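You operate a simulated robot arm through the tools that you are given. There is no shell and no other tool. Be economical: measure what you need, move in short steps, check, and stop when the job is done.

Carry out the task below with a simulated robot arm. There is one attempt and no reset: what you move stays moved.

## Task
Move the steel pan to the large ring and boil its water under the glass lid.
Fine: the lid sits flat before you light; gas off once it bubbles.
Where things are to end (x, y in the base frame): steel pan within 20 mm of [660, 230].

The check looks at the end state, three seconds after you hand in, the way a careful person would. Anything else that was tipped, shoved, dropped, spilled or broken makes it a failure. A push-on lid holds only when it is set on centred and level and pressed home; a screw cap is set on level and turned clockwise until tight.

## Robot
A 6-joint arm with a two-finger parallel gripper, fixed in place. Base frame: the origin is at the foot of the arm, x ahead of it, y to its left, z up. Units: mm, rad, N and s.
With the tool pointing down near the work surface it reaches from about 360 to 760 mm from the base axis. Its first joint turns from -1.152 to 1.152 rad. Payload 2.45 kg.
The TCP is the grasp point between the finger pads, 24 mm short of the fingertips. In the tool frame z runs along the fingers and y along their closing line. Largest opening 68 mm; finger width 17, thickness 10; the body of the gripper, 40 by 70 mm, starts 41 mm behind the TCP.
Orientation is told as [roll, pitch, yaw] about the base's x, y, z axes, in that order, counted from this pose: with the fingers straight down and closing along the base's y, the tool's x points along the base's -x, its y along +y and its z along -z.

## Interface
- The arm moves only by the tool nudge_tool. Its argument "increments" is text: rows parted by semicolons, each of 7 numbers parted by spaces: the shift along the base's x, y, z in units of 40 mm (1.0 is 40 mm), then the turn, a rotation vector about the base's x, y, z in units of 4 degrees (1.0 is 4 degrees), then the finger opening in mm, from 0 to 68. In form: dx dy dz ax ay az grip; .... A call has 1 to 12 rows; each row shifts and turns the commanded pose from where the row before left it. A call with a number of a shift or a turn outside -1 to 1 is refused whole. Rows are played at 5 a second. More than 50 mm and 0.15 rad between two rows, or a gripper value outside its range, and nothing of the call is played. A pose out of reach is approached as far as the arm can. The call stops where the force on the tool passes 40 N (or 10 N more than at its start, if that is more) or the arm is blocked; 0.2 s more then pass. Each finger travels about 108 mm/s and halts on what it meets, pressing with about 40 N; the grip force reading is that of the motor and also rises with nothing between the fingers. The clock runs only during rows and for 0.2 s after the last one: add rows that do not move to give the fingers time. The reply holds the time, the measured pose of the TCP, the force on the tool along the base axes, the opening and the grip force, in the units named above and with some noise, with the torque about the TCP (base axes, N m) and any sound that the robot's microphone picked up.
- Cameras (640 x 400 px; columns grow to the right, rows downward): "scene" is fixed at [154.7, 392.1, 1487]; the picture's right is [-0.81, -0.58, 0.00], its down [-0.23, 0.33, -0.92] and it looks along [0.53, -0.75, -0.40] (base axes); focal length 229 px, centre (320, 200). "wrist" rides on the gripper at [84, 11, -75] in the tool frame; the picture's right is [-0.13, 0.99, 0.00], its down [-0.60, -0.08, -0.79] and it looks along [-0.79, -0.10, 0.61] (tool axes); focal length 251 px, centre (320, 200). There is no depth. A picture from a camera that has moved, and an enlarged one, comes with that camera's place and axes in the base frame and with its lens. The place of the scene camera against the robot may be out by one fixed shift of up to 25 mm in any direction.
- capture(camera): a new picture of that camera. It takes no simulated time.
- close_up(camera, box): a new picture of the part [left, top, right, bottom] of that camera's present view, enlarged. It takes no simulated time.
- finish_job(): hands the job in; it is judged then, once.

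Work in short steps. Places have to be worked out from the pictures, the camera data and where the tool is seen: move nearer, look again, correct. Check each grasp and each placing, and mend what went wrong. You have 120 turns and 76 pictures in all, those below and enlarged ones among them. Open the gripper and draw the arm clear of the work before you hand the job in, unless the task says otherwise; then end with one line.

The tools are called after ">>>" as name(argument=value, ...) on one line, values as JSON. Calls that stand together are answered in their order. nudge_tool: Moves the arm, as the interface text tells. Its arguments: {"type":"object","properties":{"increments":{"type":"string"}},"required":["increments"]} The other tools are called the same way: capture (camera) takes a picture; close_up (camera, box) takes an enlarged picture of a part of a camera's view; finish_job () hands the job in.

At the start:

```text
clock: 0.0
position: [390.4, -189.6, 1402.1]
tool_rot: [0.0, 0.001, 0.001]
contact_force: [0.3, -0.4, 0.3]
ft_torque: [0.02, 0.05, -0.03]
opening: 68.1
grip_force: 0.1
```

scene: 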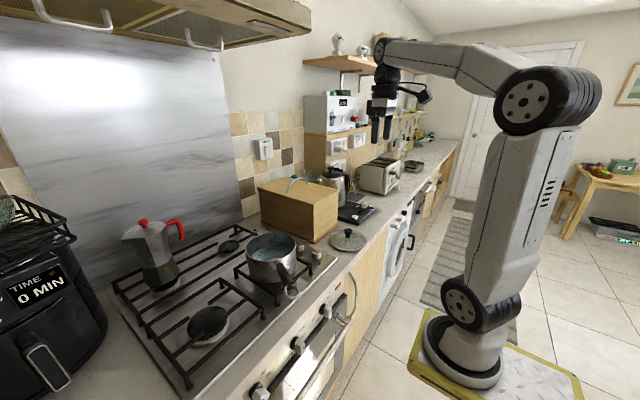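
wrist: 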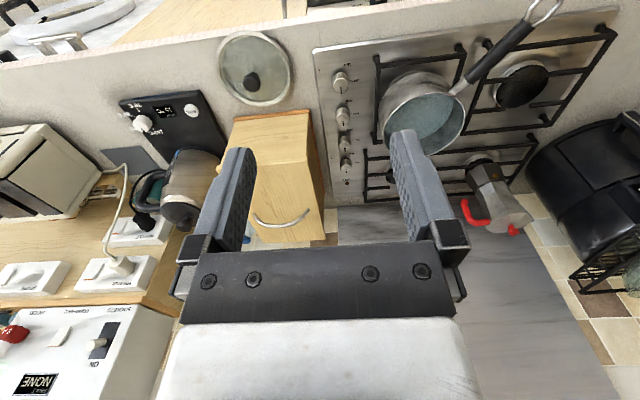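

I start by looking closely at the hob, knobs and lid in both views.

>>> close_up(camera="scene", box=[100, 170, 400, 400])

>>> close_up(camera="wrist", box=[200, 0, 640, 240])

```text
1.74 times, centred on (250, 285) of scene
camera zoom: at [154.7, 392.1, 1487.0], right [-0.81, -0.58, 0.0], down [-0.23, 0.33, -0.92], along [0.53, -0.75, -0.4], focal length 398 px, centre (442, 52)
```

zoom: 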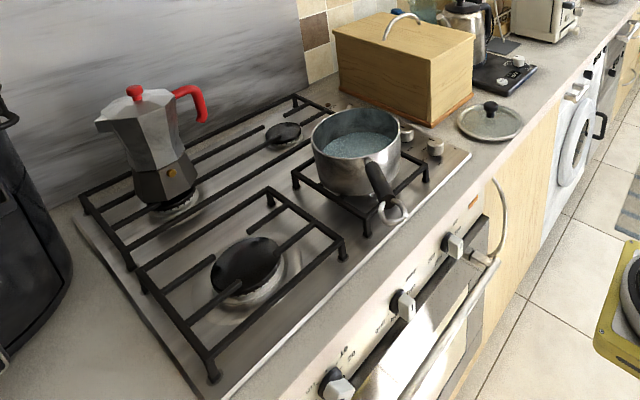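

```text
1.45 times, centred on (420, 120) of wrist
camera zoom: at [306.6, -178.9, 1478.5], right [0.13, 0.99, 0.0], down [0.6, -0.08, 0.79], along [0.79, -0.1, -0.61], focal length 366 px, centre (174, 316)
```

zoom: 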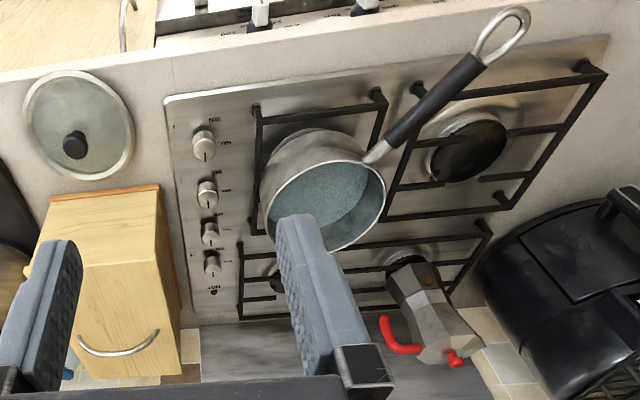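

The large ring matches the ray at z≈930; the pan is on the front-right ring near (664, 0) with the handle toward the front-left, the lid near (549, -352), and four hob knobs at y≈-170. I go lower to view the knobs and pan.

>>> nudge_tool(increments="0.2 0.3 -1 0 0 0 68;0.2 0.3 -1 0 0 0 68;0.2 0.3 -1 0 0 0 68;0.2 0.3 -1 0 0 0 68;0.2 0.3 -1 0 0 0 68")

>>> capture(camera="wrist")

```text
clock: 1.2
position: [428.3, -128.5, 1203.9]
tool_rot: [-0.001, 0.0, -0.001]
contact_force: [-0.3, 0.1, 0.0]
ft_torque: [0.04, 0.0, 0.0]
opening: 68.0
grip_force: 0.1
```

```text
71 pictures are left
camera wrist: at [344.2, -117.5, 1278.9], right [0.13, 0.99, 0.0], down [0.6, -0.08, 0.79], along [0.79, -0.1, -0.61], focal length 251 px, centre (320, 200)
```

wrist: 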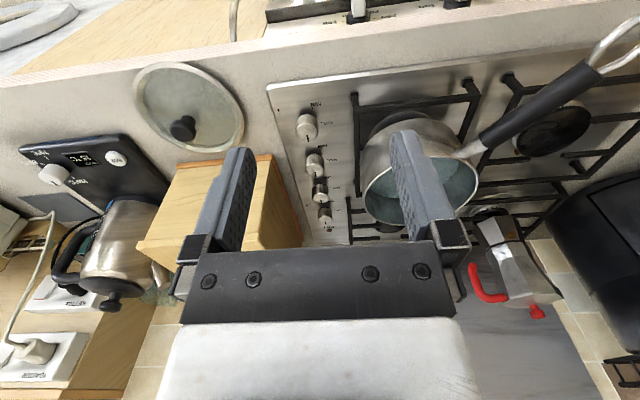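

>>> close_up(camera="wrist", box=[260, 80, 380, 245])

>>> close_up(camera="scene", box=[290, 225, 370, 305])

```text
2.42 times, centred on (320, 162) of wrist
camera zoom: at [344.2, -117.5, 1278.9], right [0.13, 0.99, 0.0], down [0.6, -0.08, 0.79], along [0.79, -0.1, -0.61], focal length 610 px, centre (320, 291)
```

zoom: 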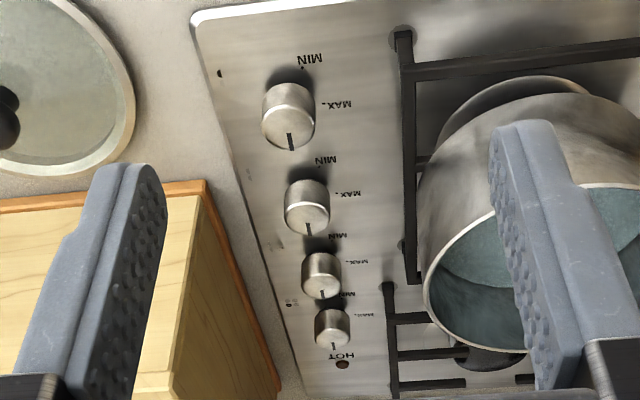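

```text
5.00 times, centred on (330, 265) of scene
camera zoom: at [154.7, 392.1, 1487.0], right [-0.81, -0.58, 0.0], down [-0.23, 0.33, -0.92], along [0.53, -0.75, -0.4], focal length 1144 px, centre (270, -125)
```

zoom: 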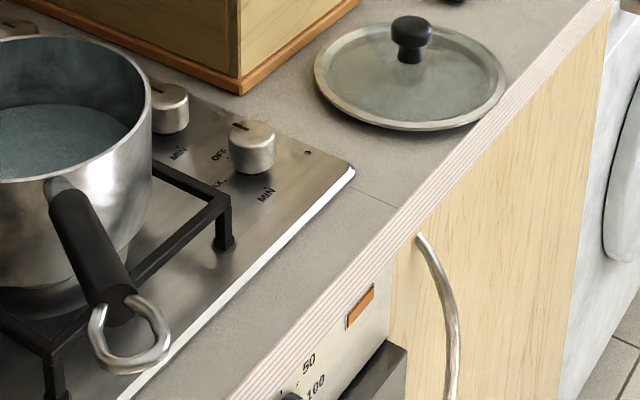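

OFF points to +x, MAX to +y, MIN to -x, knobs at x≈594, 674, 759, 842 and y≈-169. I need the ring symbols, so I move nearer.

>>> nudge_tool(increments="0 -0.3 -1 0 0 0 68;0 -0.3 -1 0 0 0 68;0.2 -0.3 -1 0 0 0 68")

>>> close_up(camera="wrist", box=[240, 60, 440, 185])

```text
clock: 2.0
position: [438.3, -167.7, 1081.5]
tool_rot: [0.001, 0.002, -0.002]
contact_force: [-0.1, -0.3, 0.3]
ft_torque: [0.01, -0.02, 0.03]
opening: 68.1
grip_force: 0.0
```

```text
3.20 times, centred on (340, 122) of wrist
camera zoom: at [354.7, -155.4, 1156.8], right [0.13, 0.99, 0.0], down [0.6, -0.08, 0.79], along [0.79, -0.1, -0.61], focal length 805 px, centre (256, 448)
```

zoom: 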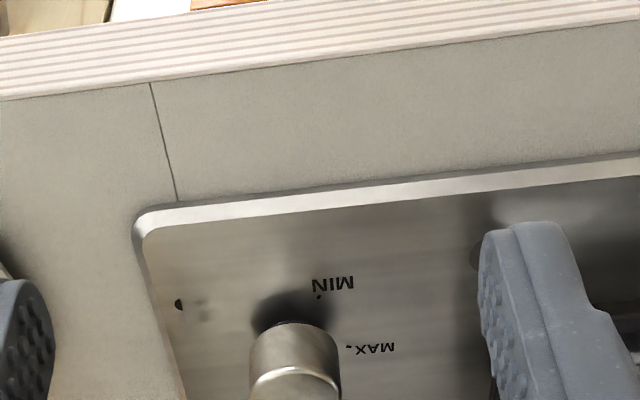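

The symbol beside the front knob shows a filled dot plus faint ones; zoom in further on these.

>>> close_up(camera="wrist", box=[280, 140, 330, 171])

>>> close_up(camera="wrist", box=[270, 160, 430, 260])

```text
12.80 times, centred on (305, 156) of wrist
camera zoom: at [354.7, -155.4, 1156.8], right [0.13, 0.99, 0.0], down [0.6, -0.08, 0.79], along [0.79, -0.1, -0.61], focal length 3218 px, centre (512, 770)
```

zoom: 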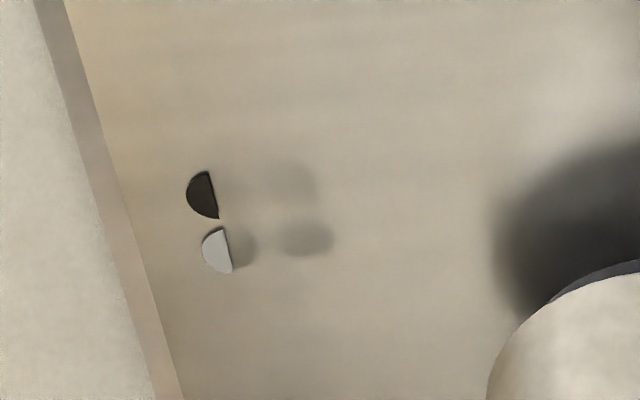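

```text
4.00 times, centred on (350, 210) of wrist
camera zoom: at [354.7, -155.4, 1156.8], right [0.13, 0.99, 0.0], down [0.6, -0.08, 0.79], along [0.79, -0.1, -0.61], focal length 1006 px, centre (200, 160)
```

zoom: 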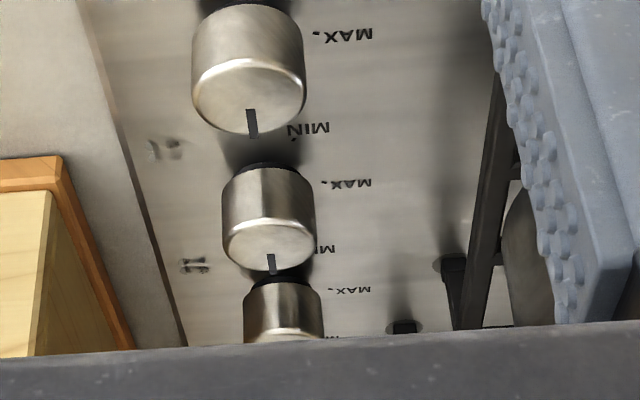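

Knob 1's symbol marks front-right. I move forward to view the symbols of knobs 2-4.

>>> nudge_tool(increments="1 -0.3 0 0 0 0 68;1 -0.3 0 0 0 0 68;0.5 -0.2 0 0 0 0 68")

>>> close_up(camera="wrist", box=[250, 100, 410, 200])

```text
clock: 2.8
position: [536.0, -200.8, 1080.6]
tool_rot: [0.001, 0.0, 0.0]
contact_force: [0.4, -0.1, -0.5]
ft_torque: [-0.02, 0.02, -0.03]
opening: 68.0
grip_force: 0.0
```

```text
4.00 times, centred on (330, 150) of wrist
camera zoom: at [452.6, -190.0, 1155.9], right [0.13, 0.99, 0.0], down [0.6, -0.08, 0.79], along [0.79, -0.1, -0.61], focal length 1006 px, centre (280, 400)
```

zoom: 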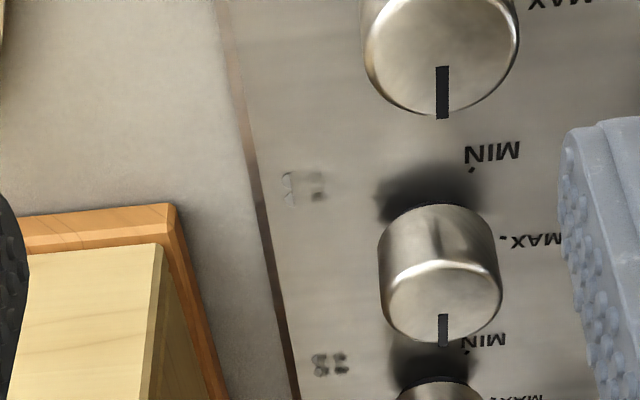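

>>> close_up(camera="wrist", box=[316, 138, 340, 153])

>>> close_up(camera="wrist", box=[320, 183, 344, 198])

>>> close_up(camera="wrist", box=[310, 190, 374, 230])

```text
16.00 times, centred on (328, 146) of wrist
camera zoom: at [452.6, -190.0, 1155.9], right [0.13, 0.99, 0.0], down [0.6, -0.08, 0.79], along [0.79, -0.1, -0.61], focal length 4023 px, centre (192, 1072)
```

zoom: 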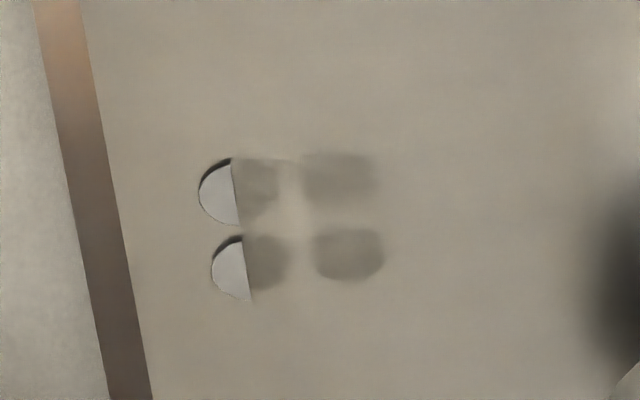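

```text
16.00 times, centred on (332, 190) of wrist
camera zoom: at [452.6, -190.0, 1155.9], right [0.13, 0.99, 0.0], down [0.6, -0.08, 0.79], along [0.79, -0.1, -0.61], focal length 4023 px, centre (128, 352)
```

zoom: 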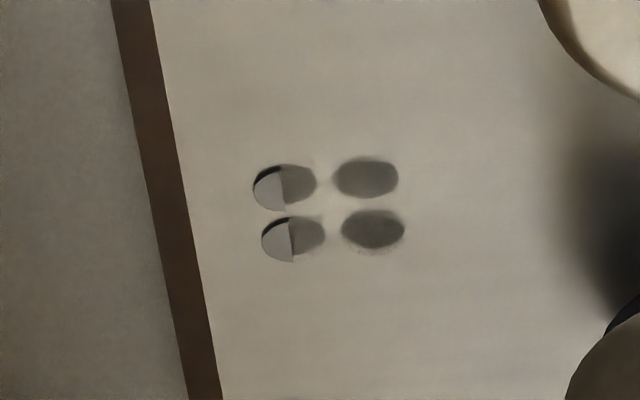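

```text
10.00 times, centred on (342, 210) of wrist
camera zoom: at [452.6, -190.0, 1155.9], right [0.13, 0.99, 0.0], down [0.6, -0.08, 0.79], along [0.79, -0.1, -0.61], focal length 2514 px, centre (100, 100)
```

zoom: 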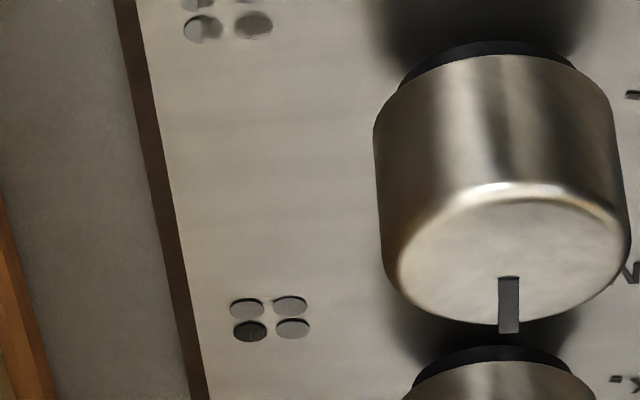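

Knob 4's filled dot is back-right and knob 1's front-right; so knobs 2/3 are the left rings, and knob 3's darkest mark is back-left, so knob 2 (674, -169) should be front-left, the large ring. Next I look at pan and handle from two positions.

>>> nudge_tool(increments="-1 1 0.5 0 0 0 68;-1 1 0.5 0 0 0 68;-0.5 1 0.5 0 0 0 68;0 1 0.5 0 0 0 68;0 1 0 0 0 0 68;0 1 0 0 0 0 68")

>>> capture(camera="wrist")

```text
refused: row 1 steps farther than a row can; nothing moved
```

```text
61 pictures are left
camera wrist: at [452.6, -190.0, 1155.9], right [0.13, 0.99, 0.0], down [0.6, -0.08, 0.79], along [0.79, -0.1, -0.61], focal length 251 px, centre (320, 200)
```

wrist: 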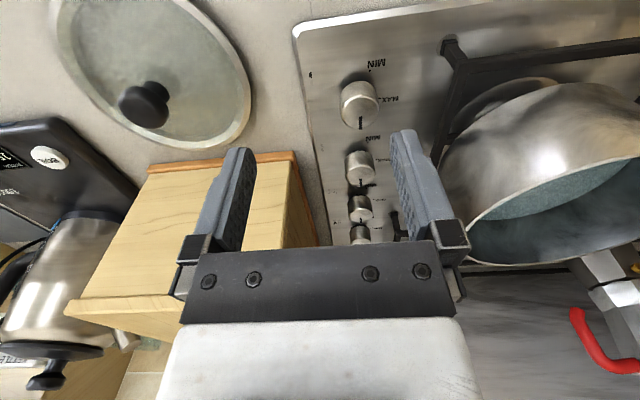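

The diagonal was too long for a row; I split it.

>>> nudge_tool(increments="-0.8 0.8 0.4 0 0 0 68;-0.8 0.8 0.4 0 0 0 68;-0.8 0.8 0.4 0 0 0 68;0 1 0.5 0 0 0 68;0 1 0 0 0 0 68;0 1 0 0 0 0 68;0 1 0 0 0 0 68")

>>> capture(camera="wrist")

```text
clock: 4.4
position: [442.3, 60.4, 1147.4]
tool_rot: [0.001, -0.001, 0.001]
contact_force: [-0.5, 0.6, -0.7]
ft_torque: [-0.01, -0.03, 0.0]
opening: 68.0
grip_force: 0.0
```

```text
60 pictures are left
camera wrist: at [358.8, 70.3, 1222.8], right [0.13, 0.99, 0.0], down [0.6, -0.08, 0.79], along [0.79, -0.1, -0.61], focal length 251 px, centre (320, 200)
```

wrist: 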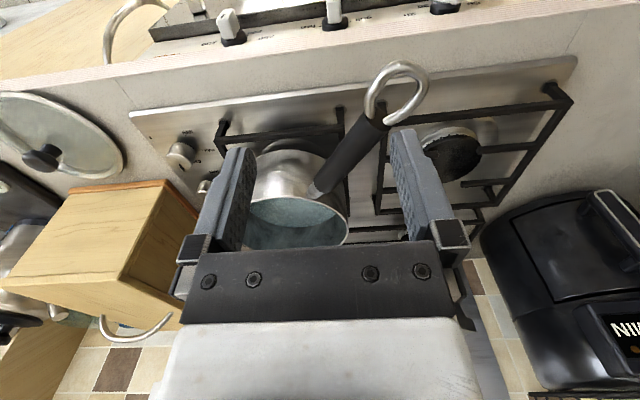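

Triangulating two views: the black grip runs from (562, 43, 1054) near the pan to (470, 94, 1074), so the pan centre is about (648, -7) with rim z≈1048. I turn the tool -29° and hover above the grip's inner end.

>>> nudge_tool(increments="0.35 -0.03 0 0 0 -0.9 68;0.35 -0.03 0 0 0 -0.9 68;0.35 -0.03 0 0 0 -0.9 68;0.35 -0.04 0 0 0 -0.9 68;0.35 -0.04 0 0 0 -0.9 68;0.35 -0.04 0 0 0 -0.9 68;0.35 -0.04 0 0 0 -0.9 68;0.28 -0.04 0 0 0 -0.95 68")

>>> capture(camera="wrist")

>>> close_up(camera="scene", box=[200, 180, 360, 320])

```text
clock: 6.2
position: [550.9, 49.0, 1149.9]
tool_rot: [0.0, -0.001, -0.508]
contact_force: [0.6, -0.5, -0.6]
ft_torque: [-0.01, -0.02, 0.01]
opening: 68.0
grip_force: 0.0
```

```text
59 pictures are left
camera wrist: at [483.8, 97.6, 1225.8], right [0.59, 0.8, 0.0], down [0.49, -0.36, 0.79], along [0.64, -0.47, -0.61], focal length 251 px, centre (320, 200)
```

wrist: 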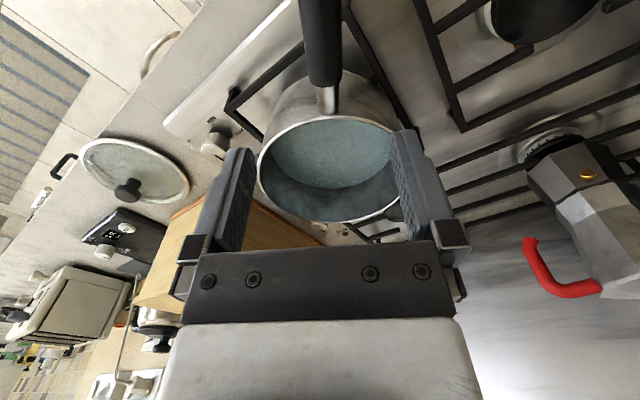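

```text
2.86 times, centred on (280, 250) of scene
camera zoom: at [154.7, 392.1, 1487.0], right [-0.81, -0.58, 0.0], down [-0.23, 0.33, -0.92], along [0.53, -0.75, -0.4], focal length 654 px, centre (434, 57)
```

zoom: 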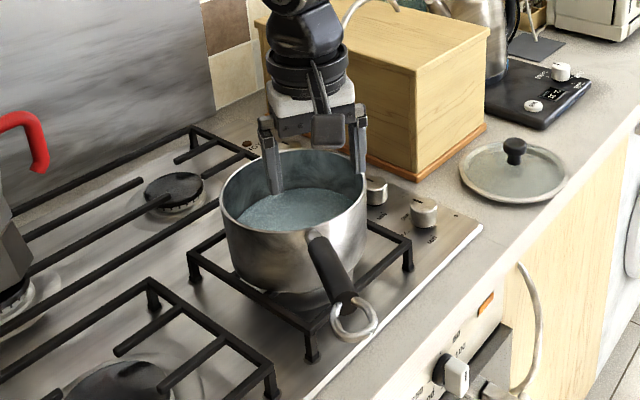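

The handle root agrees (559, 45) and the rim centre comes out at about (650, -8), radius ≈83. I descend around the grip, open.

>>> nudge_tool(increments="0 0 -0.8 0 0 0 68;0 0 -0.8 0 0 0 68;0 0 -0.5 0 0 0 68;0 0 -0.2 0 0 0 68;0 0 0 0 0 0 68")

>>> capture(camera="wrist")

>>> close_up(camera="scene", box=[220, 200, 340, 305])

```text
clock: 7.4
position: [551.7, 48.9, 1060.8]
tool_rot: [0.001, 0.0, -0.505]
contact_force: [0.5, -0.3, 0.5]
ft_torque: [-0.02, 0.0, -0.02]
opening: 67.9
grip_force: 0.1
```

```text
57 pictures are left
camera wrist: at [484.6, 98.4, 1135.4], right [0.59, 0.8, 0.0], down [0.49, -0.36, 0.79], along [0.64, -0.47, -0.61], focal length 251 px, centre (320, 200)
```

wrist: 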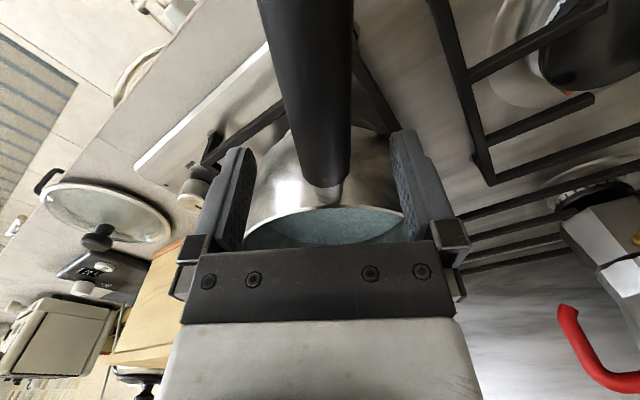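

```text
3.81 times, centred on (280, 252) of scene
camera zoom: at [154.7, 392.1, 1487.0], right [-0.81, -0.58, 0.0], down [-0.23, 0.33, -0.92], along [0.53, -0.75, -0.4], focal length 872 px, centre (472, 0)
```

zoom: 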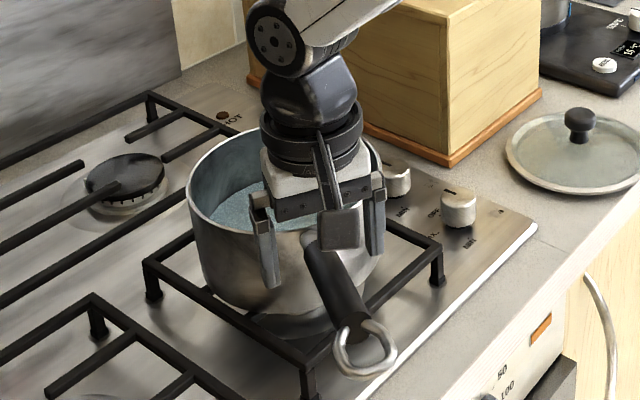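

Well centred on the handle. I drop 3 mm and close.

>>> nudge_tool(increments="0 0 -0.09 0 0 0 60;0 0 0 0 0 0 15;0 0 0 0 0 0 10;0 0 0 0 0 0 10;0 0 0 0 0 0 10")

```text
clock: 8.6
position: [552.2, 48.9, 1055.6]
tool_rot: [-0.001, -0.001, -0.506]
contact_force: [-0.1, 2.1, 1.9]
ft_torque: [-0.02, -0.15, 0.03]
opening: 27.9
grip_force: 39.8
```

Gripped at 27.9 mm. I lift a few millimetres slowly to gauge the weight and tilt.

>>> nudge_tool(increments="0 0 0.05 0 0 0 5;0 0 0.05 0 0 0 5;0 0 0.05 0 0 0 5;0 0 0.05 0 0 0 5;0 0 0 0 0 0 5")

>>> close_up(camera="scene", box=[220, 200, 340, 305])

```text
clock: 9.8
position: [551.8, 46.7, 1064.1]
tool_rot: [0.0, 0.001, -0.506]
contact_force: [0.4, 0.5, -8.2]
ft_torque: [0.4, 0.74, 0.03]
opening: 27.5
grip_force: 39.7
```

```text
3.81 times, centred on (280, 252) of scene
camera zoom: at [154.9, 392.1, 1487.0], right [-0.81, -0.58, 0.0], down [-0.23, 0.33, -0.92], along [0.53, -0.75, -0.4], focal length 872 px, centre (472, 0)
```

zoom: 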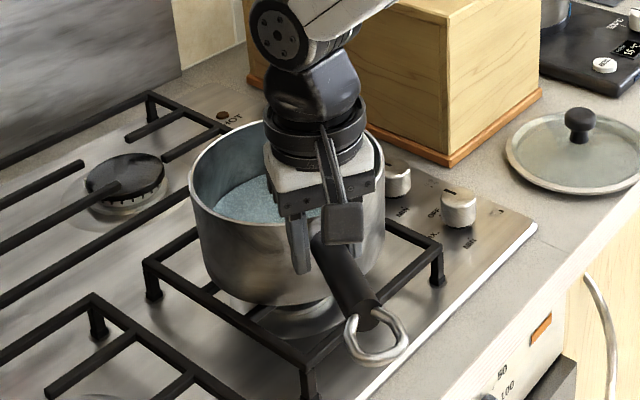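

8.2 N with 0.84 Nm equals the pan hanging at ~103 mm, so it may be fully lifted. I lift 12 mm more and check the tilt.

>>> nudge_tool(increments="0 0 0.1 0 0 0 5;0 0 0.1 0 0 0 5;0 0 0.1 0 0 0 5;0 0 0 0 0 0 5")

>>> close_up(camera="scene", box=[220, 200, 340, 305])

>>> capture(camera="wrist")

```text
clock: 10.8
position: [551.4, 48.3, 1076.5]
tool_rot: [-0.001, 0.0, -0.506]
contact_force: [-0.2, -0.8, -7.2]
ft_torque: [0.4, 0.76, 0.0]
opening: 27.7
grip_force: 39.7
```

```text
3.81 times, centred on (280, 252) of scene
camera zoom: at [154.9, 392.1, 1487.0], right [-0.81, -0.58, 0.0], down [-0.23, 0.33, -0.92], along [0.53, -0.75, -0.4], focal length 872 px, centre (472, 0)
```

zoom: 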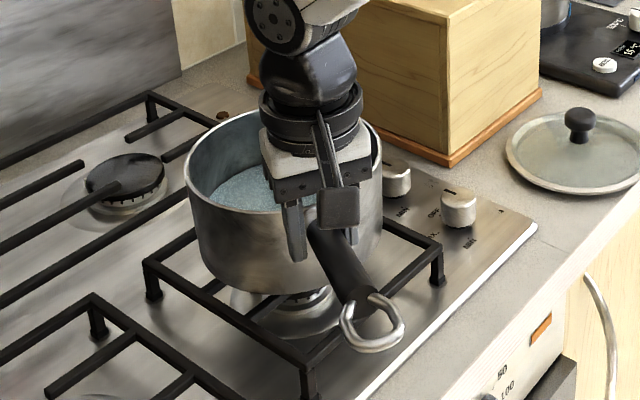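

```text
53 pictures are left
camera wrist: at [484.5, 97.4, 1150.9], right [0.59, 0.8, 0.0], down [0.49, -0.36, 0.79], along [0.64, -0.47, -0.61], focal length 251 px, centre (320, 200)
```

wrist: 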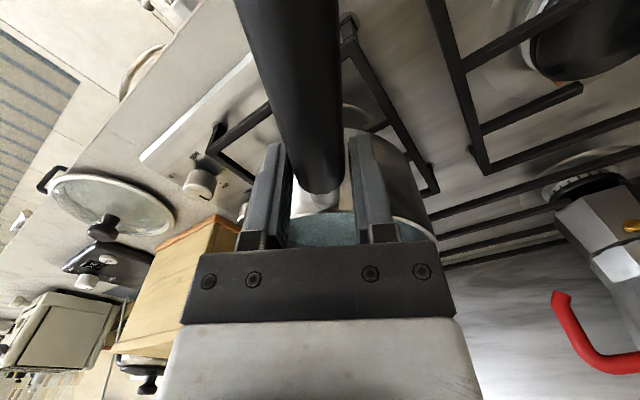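

The pan hangs free and near level. I carry it gently 240 mm in +y with 10 mm in +x.

>>> nudge_tool(increments="0.02 0.2 0.1 0 0 0 5;0.02 0.4 0.1 0 0 0 5;0.02 0.5 0 0 0 0 5;0.02 0.6 0 0 0 0 5;0.02 0.6 0 0 0 0 5;0.02 0.6 0 0 0 0 5;0.02 0.6 0 0 0 0 5;0.02 0.6 0 0 0 0 5;0.02 0.6 0 0 0 0 5;0.02 0.5 0 0 0 0 5;0.02 0.4 0 0 0 0 5;0.02 0.2 0 0 0 0 5")

>>> close_up(camera="scene", box=[110, 210, 350, 390])

>>> capture(camera="wrist")

```text
clock: 13.4
position: [561.6, 278.8, 1082.0]
tool_rot: [-0.001, 0.001, -0.506]
contact_force: [0.1, 1.5, -8.1]
ft_torque: [0.39, 0.73, -0.01]
opening: 27.7
grip_force: 40.1
```

```text
2.22 times, centred on (230, 300) of scene
camera zoom: at [154.9, 392.2, 1486.9], right [-0.81, -0.58, 0.0], down [-0.23, 0.33, -0.92], along [0.53, -0.75, -0.4], focal length 509 px, centre (520, -22)
```

zoom: 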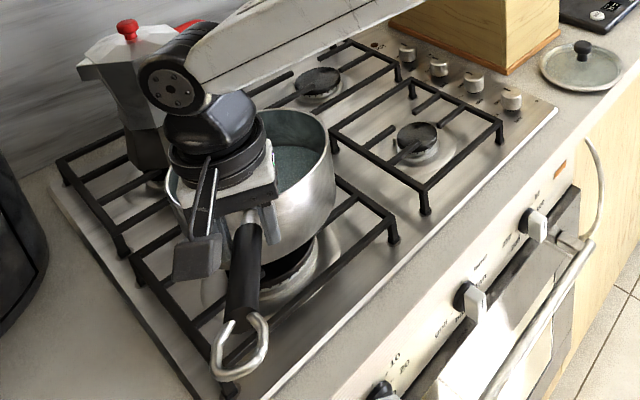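

```text
51 pictures are left
camera wrist: at [493.2, 328.6, 1157.8], right [0.59, 0.8, 0.0], down [0.49, -0.36, 0.79], along [0.64, -0.47, -0.61], focal length 251 px, centre (320, 200)
```

wrist: 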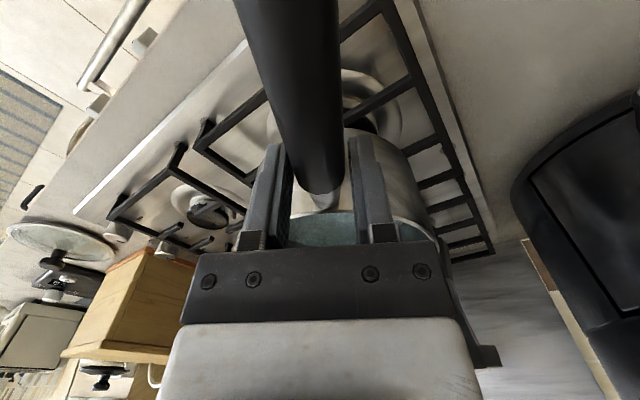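

Now +6 mm in y and lower slowly the ~26 mm back to the grip height, watching the force.

>>> nudge_tool(increments="0 0.17 -0.15 0 0 0 5;0 0 -0.15 0 0 0 5;0 0 -0.1 0 0 0 5;0 0 -0.08 0 0 0 5;0 0 0 0 0 0 5")

>>> capture(camera="wrist")

```text
clock: 14.6
position: [562.9, 286.2, 1062.9]
tool_rot: [-0.002, 0.0, -0.507]
contact_force: [-0.6, 0.2, -8.2]
ft_torque: [0.4, 0.74, -0.03]
opening: 27.6
grip_force: 39.5
```

```text
50 pictures are left
camera wrist: at [494.6, 335.7, 1138.8], right [0.59, 0.8, 0.0], down [0.49, -0.36, 0.79], along [0.64, -0.47, -0.61], focal length 251 px, centre (320, 200)
```

wrist: 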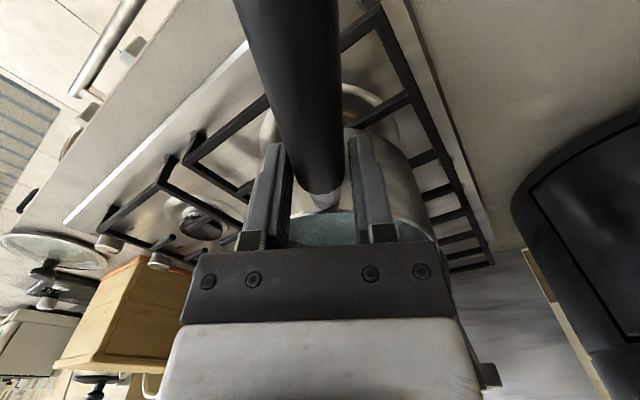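

Still hanging. The handle has yawed slightly, so I estimate the pan at about (665, 234); I shift by (-4, -4) and lower the rest.

>>> nudge_tool(increments="-0.1 -0.1 -0.07 0 0 0 5;0 0 -0.07 0 0 0 5;0 0 -0.05 0 0 0 5;0 0 0 0 0 0 5")

```text
clock: 15.6
position: [557.2, 284.4, 1057.6]
tool_rot: [0.002, -0.001, -0.505]
contact_force: [-1.1, 0.5, -0.2]
ft_torque: [-0.39, -0.13, -0.06]
opening: 27.6
grip_force: 39.5
```

Contact made, weight now on the grate. I check the pan's seat in the pictures before releasing.

>>> close_up(camera="scene", box=[140, 230, 300, 370])

>>> nudge_tool(increments="0 0 -0.03 0 0 0 5;0 0 0 0 0 0 5")

```text
2.86 times, centred on (220, 300) of scene
camera zoom: at [154.7, 392.1, 1487.0], right [-0.81, -0.58, 0.0], down [-0.23, 0.33, -0.92], along [0.53, -0.75, -0.4], focal length 654 px, centre (606, -86)
```

zoom: 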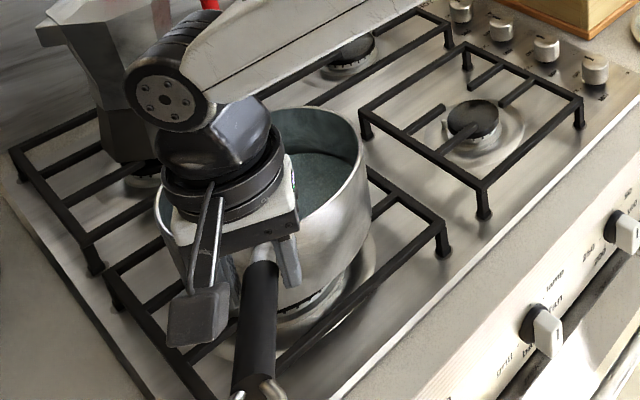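

```text
clock: 16.2
position: [557.6, 284.1, 1056.9]
tool_rot: [0.001, -0.002, -0.509]
contact_force: [-4.4, 3.1, 8.0]
ft_torque: [-0.43, -0.89, -0.06]
opening: 27.7
grip_force: 40.0
```

Pressing 8 N onto the grate, so it is seated; I open slowly and raise straight up.

>>> nudge_tool(increments="0 0 0.03 0 0 0 27;0 0 0 0 0 0 32;0 0 0 0 0 0 45;0 0 0 0 0 0 68;0 0 0 0 0 0 68;0 0 0.5 0 0 0 68;0 0 1 0 0 0 68;0 0 1 0 0 0 68")

>>> capture(camera="wrist")

>>> close_up(camera="scene", box=[140, 230, 300, 370])

```text
clock: 18.0
position: [555.6, 281.1, 1156.4]
tool_rot: [-0.001, 0.001, -0.506]
contact_force: [0.2, 0.3, -0.8]
ft_torque: [-0.01, -0.05, 0.03]
opening: 68.0
grip_force: 0.1
```

```text
48 pictures are left
camera wrist: at [488.0, 329.8, 1232.6], right [0.59, 0.8, 0.0], down [0.49, -0.36, 0.79], along [0.64, -0.47, -0.61], focal length 251 px, centre (320, 200)
```

wrist: 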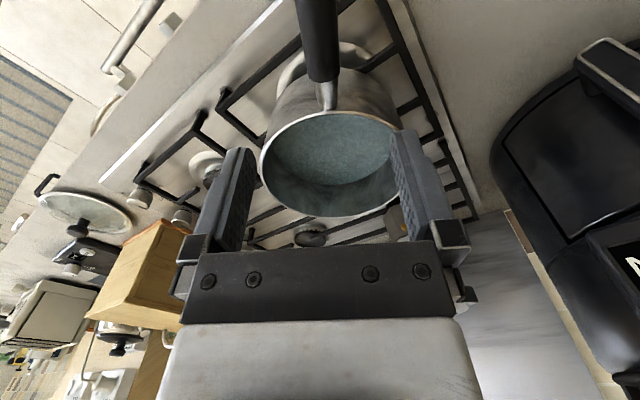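

```text
2.86 times, centred on (220, 300) of scene
camera zoom: at [154.7, 392.1, 1487.0], right [-0.81, -0.58, 0.0], down [-0.23, 0.33, -0.92], along [0.53, -0.75, -0.4], focal length 654 px, centre (606, -86)
```

zoom: 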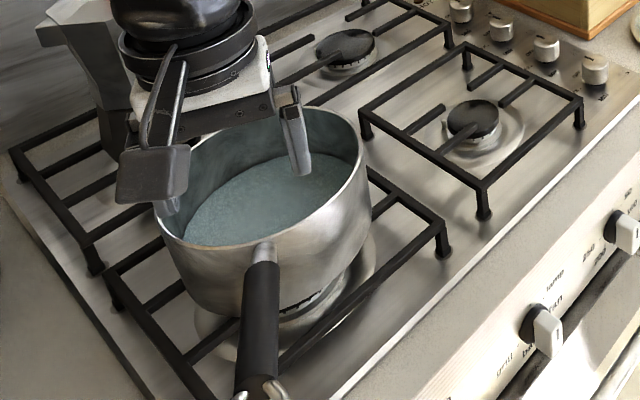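

The pan stands on the large ring near (656, 221). I back off, yaw to 0 and look from higher for an accurate centre.

>>> nudge_tool(increments="-0.3 -0.1 0.3 0 0 0.9 68;-0.3 -0.1 0.3 0 0 0.9 68;-0.3 -0.1 0.3 0 0 0.9 68;-0.3 -0.2 0.3 0 0 0.9 68;-0.3 -0.2 0.3 0 0 0.9 68;-0.3 -0.2 0.3 0 0 0.9 68;-0.3 -0.2 0.3 0 0 0.9 68;0 -0.2 0.3 0 0 0.95 68;0 0 0 0 0 0 68")

>>> close_up(camera="wrist", box=[220, 60, 480, 222])

```text
clock: 20.0
position: [472.8, 230.4, 1252.6]
tool_rot: [0.0, 0.0, 0.0]
contact_force: [0.0, 0.7, 0.7]
ft_torque: [0.02, -0.02, 0.0]
opening: 68.4
grip_force: 0.0
```

```text
2.46 times, centred on (350, 141) of wrist
camera zoom: at [389.5, 240.4, 1328.4], right [0.13, 0.99, 0.0], down [0.6, -0.08, 0.79], along [0.79, -0.1, -0.61], focal length 619 px, centre (246, 345)
```

zoom: 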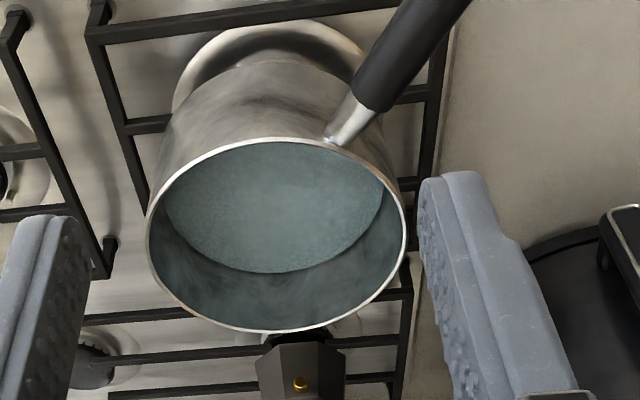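

Pan centre ≈ (657, 225), within tolerance. The lid knob triangulates from two earlier views to (553, -353, 959); I travel there at height.

>>> nudge_tool(increments="0 -1 0 0 0 0 68;0 -1 0 0 0 0 68;0 -1 0 0 0 0 68;0 -1 0 0 0 0 68;0 -1 0 0 0 0 68;0 -1 0 0 0 0 68;0 -1 0 0 0 0 68;0 -1 0 0 0 0 68;0 -1 0 0 0 0 68;0 -1 0 0 0 0 68;0.2 -1 -0.2 0 0 0 68;0.2 -1 -0.2 0 0 0 68")

>>> nudge_tool(increments="0.2 -1 -0.3 0 0 0 68;0.2 -1 -0.4 0 0 0 68;0.4 -0.6 -0.8 0 0 0 68;0.4 0 -1 0 0 0 68;0.2 0 -1 0 0 0 68;0 0 0 0 0 0 68")

>>> capture(camera="wrist")

```text
clock: 22.6
position: [491.1, -249.8, 1238.9]
tool_rot: [-0.001, -0.001, 0.0]
contact_force: [-1.6, -0.8, -0.4]
ft_torque: [0.0, -0.01, 0.03]
opening: 67.8
grip_force: 0.0
```

```text
clock: 24.0
position: [543.2, -354.8, 1095.1]
tool_rot: [0.0, -0.001, -0.001]
contact_force: [-0.1, -0.3, 0.4]
ft_torque: [-0.01, 0.0, -0.03]
opening: 68.3
grip_force: 0.1
```

```text
45 pictures are left
camera wrist: at [460.2, -344.3, 1170.5], right [0.13, 0.99, 0.0], down [0.6, -0.08, 0.79], along [0.79, -0.1, -0.61], focal length 251 px, centre (320, 200)
```

wrist: 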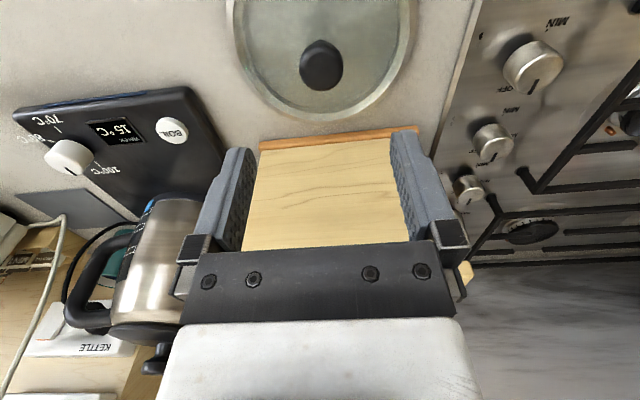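

Knob confirmed at (555, -355). Descend to just above it and check from the scene camera.

>>> nudge_tool(increments="0.3 0 -0.8 0 0 0 68;0 0 -0.8 0 0 0 68;0 0 -0.7 0 0 0 68;0 0 0 0 0 0 68")

>>> close_up(camera="scene", box=[310, 200, 390, 260])

>>> capture(camera="wrist")

```text
clock: 25.0
position: [555.9, -350.0, 1005.2]
tool_rot: [0.0, 0.001, -0.001]
contact_force: [0.4, 0.1, -0.1]
ft_torque: [0.01, 0.02, 0.0]
opening: 68.2
grip_force: 0.1
```

```text
6.67 times, centred on (350, 230) of scene
camera zoom: at [154.7, 392.1, 1487.0], right [-0.81, -0.58, 0.0], down [-0.23, 0.33, -0.92], along [0.53, -0.75, -0.4], focal length 1526 px, centre (120, 0)
```

zoom: 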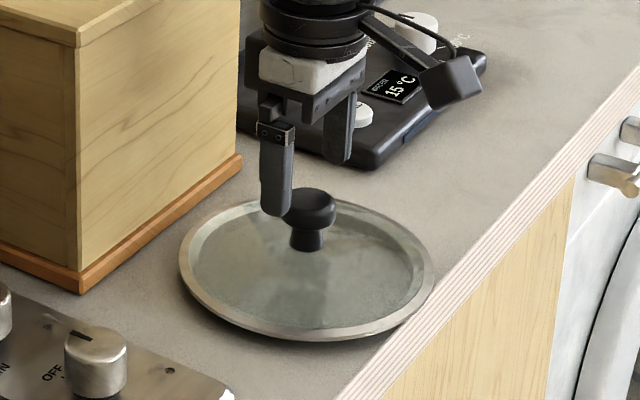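

```text
43 pictures are left
camera wrist: at [472.2, -341.1, 1079.3], right [0.13, 0.99, 0.0], down [0.6, -0.08, 0.79], along [0.79, -0.1, -0.61], focal length 251 px, centre (320, 200)
```

wrist: 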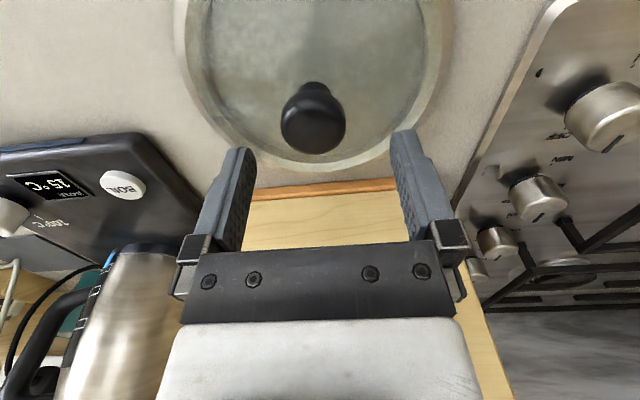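

The knob head centre is (556, -355, ~957), about 36 mm wide. I centre and descend to z≈959.

>>> nudge_tool(increments="0 -0.12 -0.5 0 0 0 68;0 0 -0.4 0 0 0 68;0 0 -0.2 0 0 0 68;0 0 0 0 0 0 68")

>>> close_up(camera="scene", box=[310, 200, 390, 260])

```text
clock: 26.0
position: [556.8, -355.7, 960.6]
tool_rot: [0.002, -0.002, -0.001]
contact_force: [-0.2, -0.3, 0.7]
ft_torque: [0.04, -0.01, 0.0]
opening: 68.2
grip_force: 0.0
```

```text
6.67 times, centred on (350, 230) of scene
camera zoom: at [154.7, 392.1, 1487.0], right [-0.81, -0.58, 0.0], down [-0.23, 0.33, -0.92], along [0.53, -0.75, -0.4], focal length 1526 px, centre (120, 0)
```

zoom: 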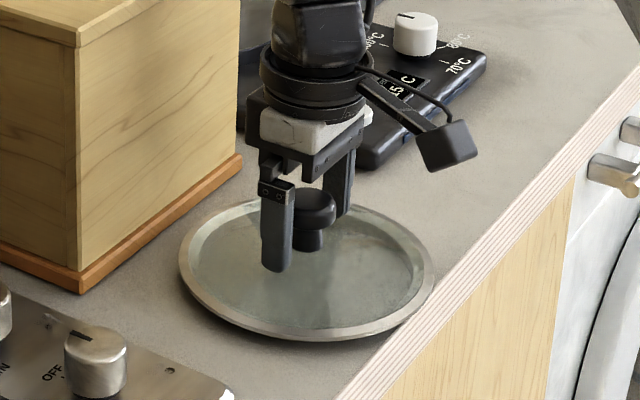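

Fingers straddle the knob, tips just clear of the glass. Close, then lift slightly.

>>> nudge_tool(increments="0 0 0 0 0 0 50;0 0 0 0 0 0 30;0 0 0 0 0 0 20;0 0 0 0 0 0 20;0 0 0 0 0 0 20")

>>> nudge_tool(increments="0 0 0.1 0 0 0 15;0 0 0.2 0 0 0 15;0 0 0.5 0 0 0 15;0 0 0.5 0 0 0 15;0 0 0 0 0 0 15")

>>> close_up(camera="scene", box=[310, 190, 390, 250])

>>> capture(camera="wrist")

```text
clock: 27.2
position: [555.6, -356.8, 959.7]
tool_rot: [0.0, 0.0, 0.001]
contact_force: [0.7, 1.2, -0.4]
ft_torque: [0.02, 0.12, 0.02]
opening: 34.7
grip_force: 40.3
```

```text
clock: 28.4
position: [558.5, -357.5, 1011.5]
tool_rot: [0.002, 0.0, -0.002]
contact_force: [0.7, -0.9, -2.1]
ft_torque: [-0.01, -0.01, 0.03]
opening: 34.6
grip_force: 39.9
```

```text
6.67 times, centred on (350, 220) of scene
camera zoom: at [154.8, 392.1, 1487.0], right [-0.81, -0.58, 0.0], down [-0.23, 0.33, -0.92], along [0.53, -0.75, -0.4], focal length 1526 px, centre (120, 67)
```

zoom: 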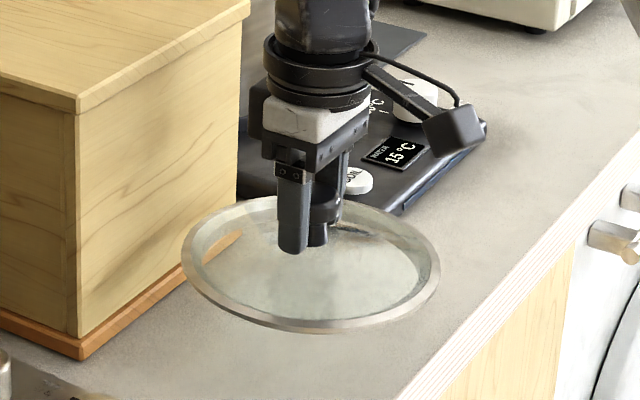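

```text
40 pictures are left
camera wrist: at [474.2, -348.7, 1087.3], right [0.13, 0.99, 0.0], down [0.6, -0.08, 0.79], along [0.79, -0.1, -0.61], focal length 251 px, centre (320, 200)
```

wrist: 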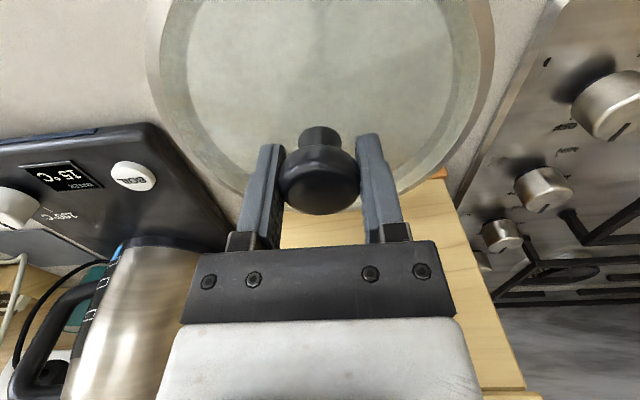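

Lid held level by the knob. I raise it to z≈1200 and carry it toward the pan, staying clear of the bread bin.

>>> nudge_tool(increments="-0.3 0 0.4 0 0 0 15;-0.2 0 0.7 0 0 0 15;0 0 0.8 0 0 0 15;0 0.1 0.8 0 0 0 15;0 0.4 0.8 0 0 0 15;0 0.6 0.8 0 0 0 15;0 0.8 0.3 0 0 0 15;0 0.9 0 0 0 0 15;0 0.9 0 0 0 0 15;0 0.9 0 0 0 0 15;0 0.9 0 0 0 0 15;0 0.9 0 0 0 0 15")

>>> nudge_tool(increments="0 0.9 0 0 0 0 15;0 0.9 0 0 0 0 15;0 0.9 0 0 0 0 15;0 0.9 0 0 0 0 15;0.2 0.9 0 0 0 0 15;0.3 0.9 0 0 0 0 15;0.3 0.9 0 0 0 0 15;0.2 0.7 0 0 0 0 15;0 0.5 0 0 0 0 15;0 0 0 0 0 0 15")

>>> capture(camera="wrist")

```text
clock: 31.0
position: [537.1, -102.3, 1197.2]
tool_rot: [-0.002, -0.002, 0.002]
contact_force: [0.7, 0.3, -2.6]
ft_torque: [-0.05, 0.01, -0.01]
opening: 34.6
grip_force: 39.7
```

```text
clock: 33.2
position: [577.4, 199.3, 1197.5]
tool_rot: [0.0, 0.001, 0.0]
contact_force: [-0.2, 0.6, -2.6]
ft_torque: [0.01, 0.0, 0.0]
opening: 34.5
grip_force: 40.2
```

```text
39 pictures are left
camera wrist: at [494.5, 209.6, 1272.8], right [0.13, 0.99, 0.0], down [0.6, -0.08, 0.79], along [0.79, -0.1, -0.61], focal length 251 px, centre (320, 200)
```

wrist: 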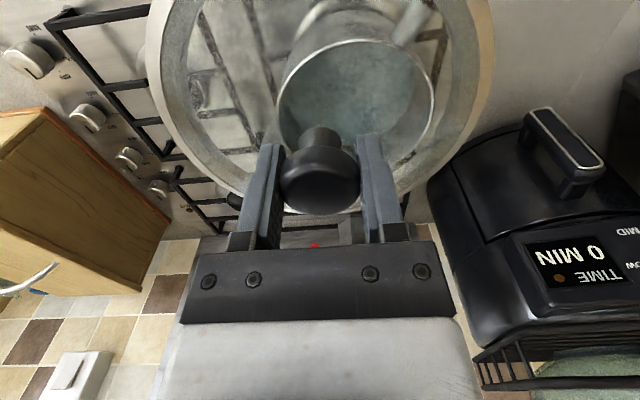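

Seen through the glass the pan rim centre is about (659, 226). I move above it and lower to just above the rim.

>>> nudge_tool(increments="0.7 0.23 0 0 0 0 15;0.7 0.22 0 0 0 0 15;0.65 0.22 0 0 0 0 15;0 0 -0.6 0 0 0 15;0 0 -0.7 0 0 0 15;0 0 -0.3 0 0 0 15;0 0 0 0 0 0 15")

>>> close_up(camera="scene", box=[140, 210, 300, 350])

>>> capture(camera="wrist")

```text
clock: 34.8
position: [659.6, 223.5, 1131.9]
tool_rot: [0.002, 0.0, 0.0]
contact_force: [0.7, 0.3, -2.8]
ft_torque: [0.0, -0.01, -0.04]
opening: 34.5
grip_force: 40.9
```

```text
2.86 times, centred on (220, 280) of scene
camera zoom: at [154.8, 392.1, 1487.0], right [-0.81, -0.58, 0.0], down [-0.23, 0.33, -0.92], along [0.53, -0.75, -0.4], focal length 654 px, centre (606, -29)
```

zoom: 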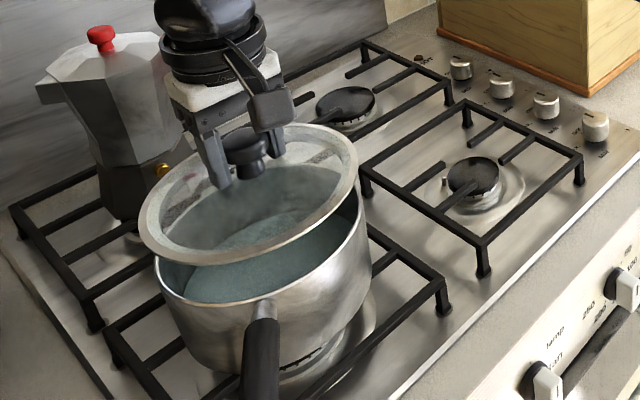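

```text
37 pictures are left
camera wrist: at [575.0, 233.2, 1207.4], right [0.13, 0.99, 0.0], down [0.6, -0.08, 0.79], along [0.79, -0.1, -0.61], focal length 251 px, centre (320, 200)
```

wrist: 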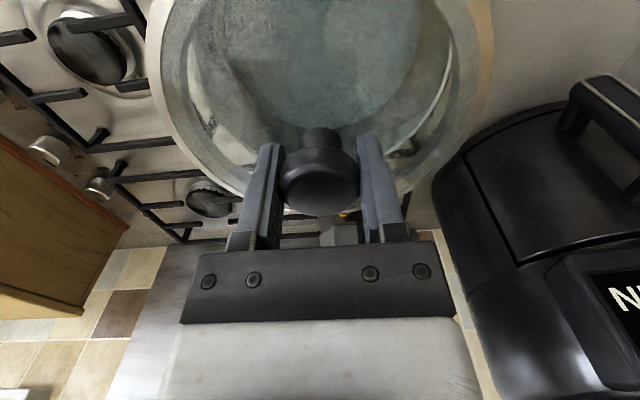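

Alignment looks close. I enlarge the wrist view to compare the pan rim through the glass with the lid's rim.

>>> close_up(camera="wrist", box=[130, 0, 510, 237])

```text
1.68 times, centred on (320, 118) of wrist
camera zoom: at [575.0, 233.2, 1207.4], right [0.13, 0.99, 0.0], down [0.6, -0.08, 0.79], along [0.79, -0.1, -0.61], focal length 424 px, centre (320, 337)
```

zoom: 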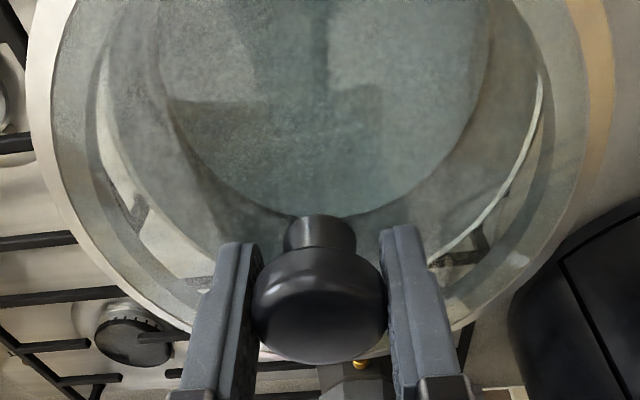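

Fitting the rim points gives centre ≈ (660, 222), R≈81, and the TCP is at (659.6, 223.5): good. I lower with small steps until contact.

>>> nudge_tool(increments="0 -0.04 -0.2 0 0 0 15;0 0 -0.2 0 0 0 15;0 0 -0.15 0 0 0 15;0 0 -0.1 0 0 0 15;0 0 -0.07 0 0 0 15;0 0 0 0 0 0 15")

>>> close_up(camera="scene", box=[140, 210, 300, 350])

```text
clock: 36.2
position: [659.7, 222.8, 1103.8]
tool_rot: [0.0, 0.0, 0.001]
contact_force: [-0.4, -0.9, -2.6]
ft_torque: [0.0, -0.02, 0.01]
opening: 34.5
grip_force: 40.0
```

```text
2.86 times, centred on (220, 280) of scene
camera zoom: at [154.8, 392.1, 1487.0], right [-0.81, -0.58, 0.0], down [-0.23, 0.33, -0.92], along [0.53, -0.75, -0.4], focal length 654 px, centre (606, -29)
```

zoom: 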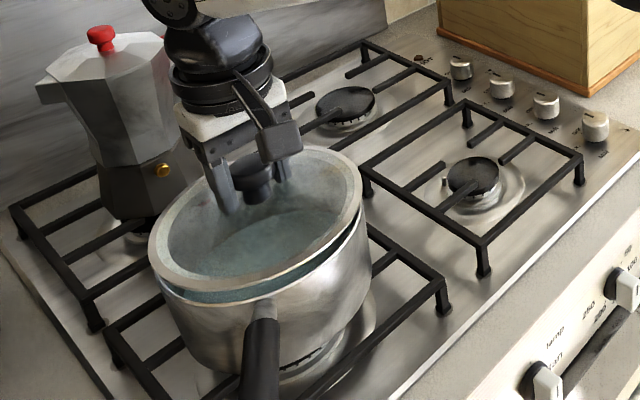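

About 12 mm to go; the scene view suggests a shift of (-2, -2) mm. I apply it and continue down.

>>> nudge_tool(increments="-0.05 -0.05 -0.1 0 0 0 15;0 0 -0.08 0 0 0 15;0 0 -0.05 0 0 0 15;0 0 0 0 0 0 15")

>>> close_up(camera="scene", box=[150, 230, 270, 335])

```text
clock: 37.2
position: [656.6, 219.6, 1095.8]
tool_rot: [-0.001, -0.001, 0.002]
contact_force: [-1.8, -2.8, 11.2]
ft_torque: [-0.18, 1.06, 0.12]
opening: 35.2
grip_force: 39.7
```

```text
3.81 times, centred on (210, 282) of scene
camera zoom: at [154.4, 391.9, 1487.1], right [-0.81, -0.58, 0.0], down [-0.23, 0.33, -0.92], along [0.53, -0.75, -0.4], focal length 872 px, centre (739, -114)
```

zoom: 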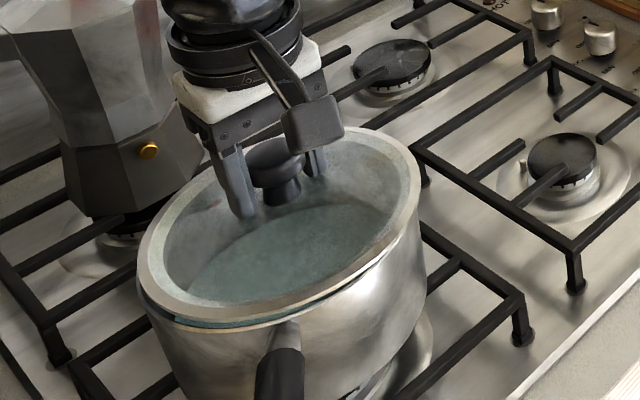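

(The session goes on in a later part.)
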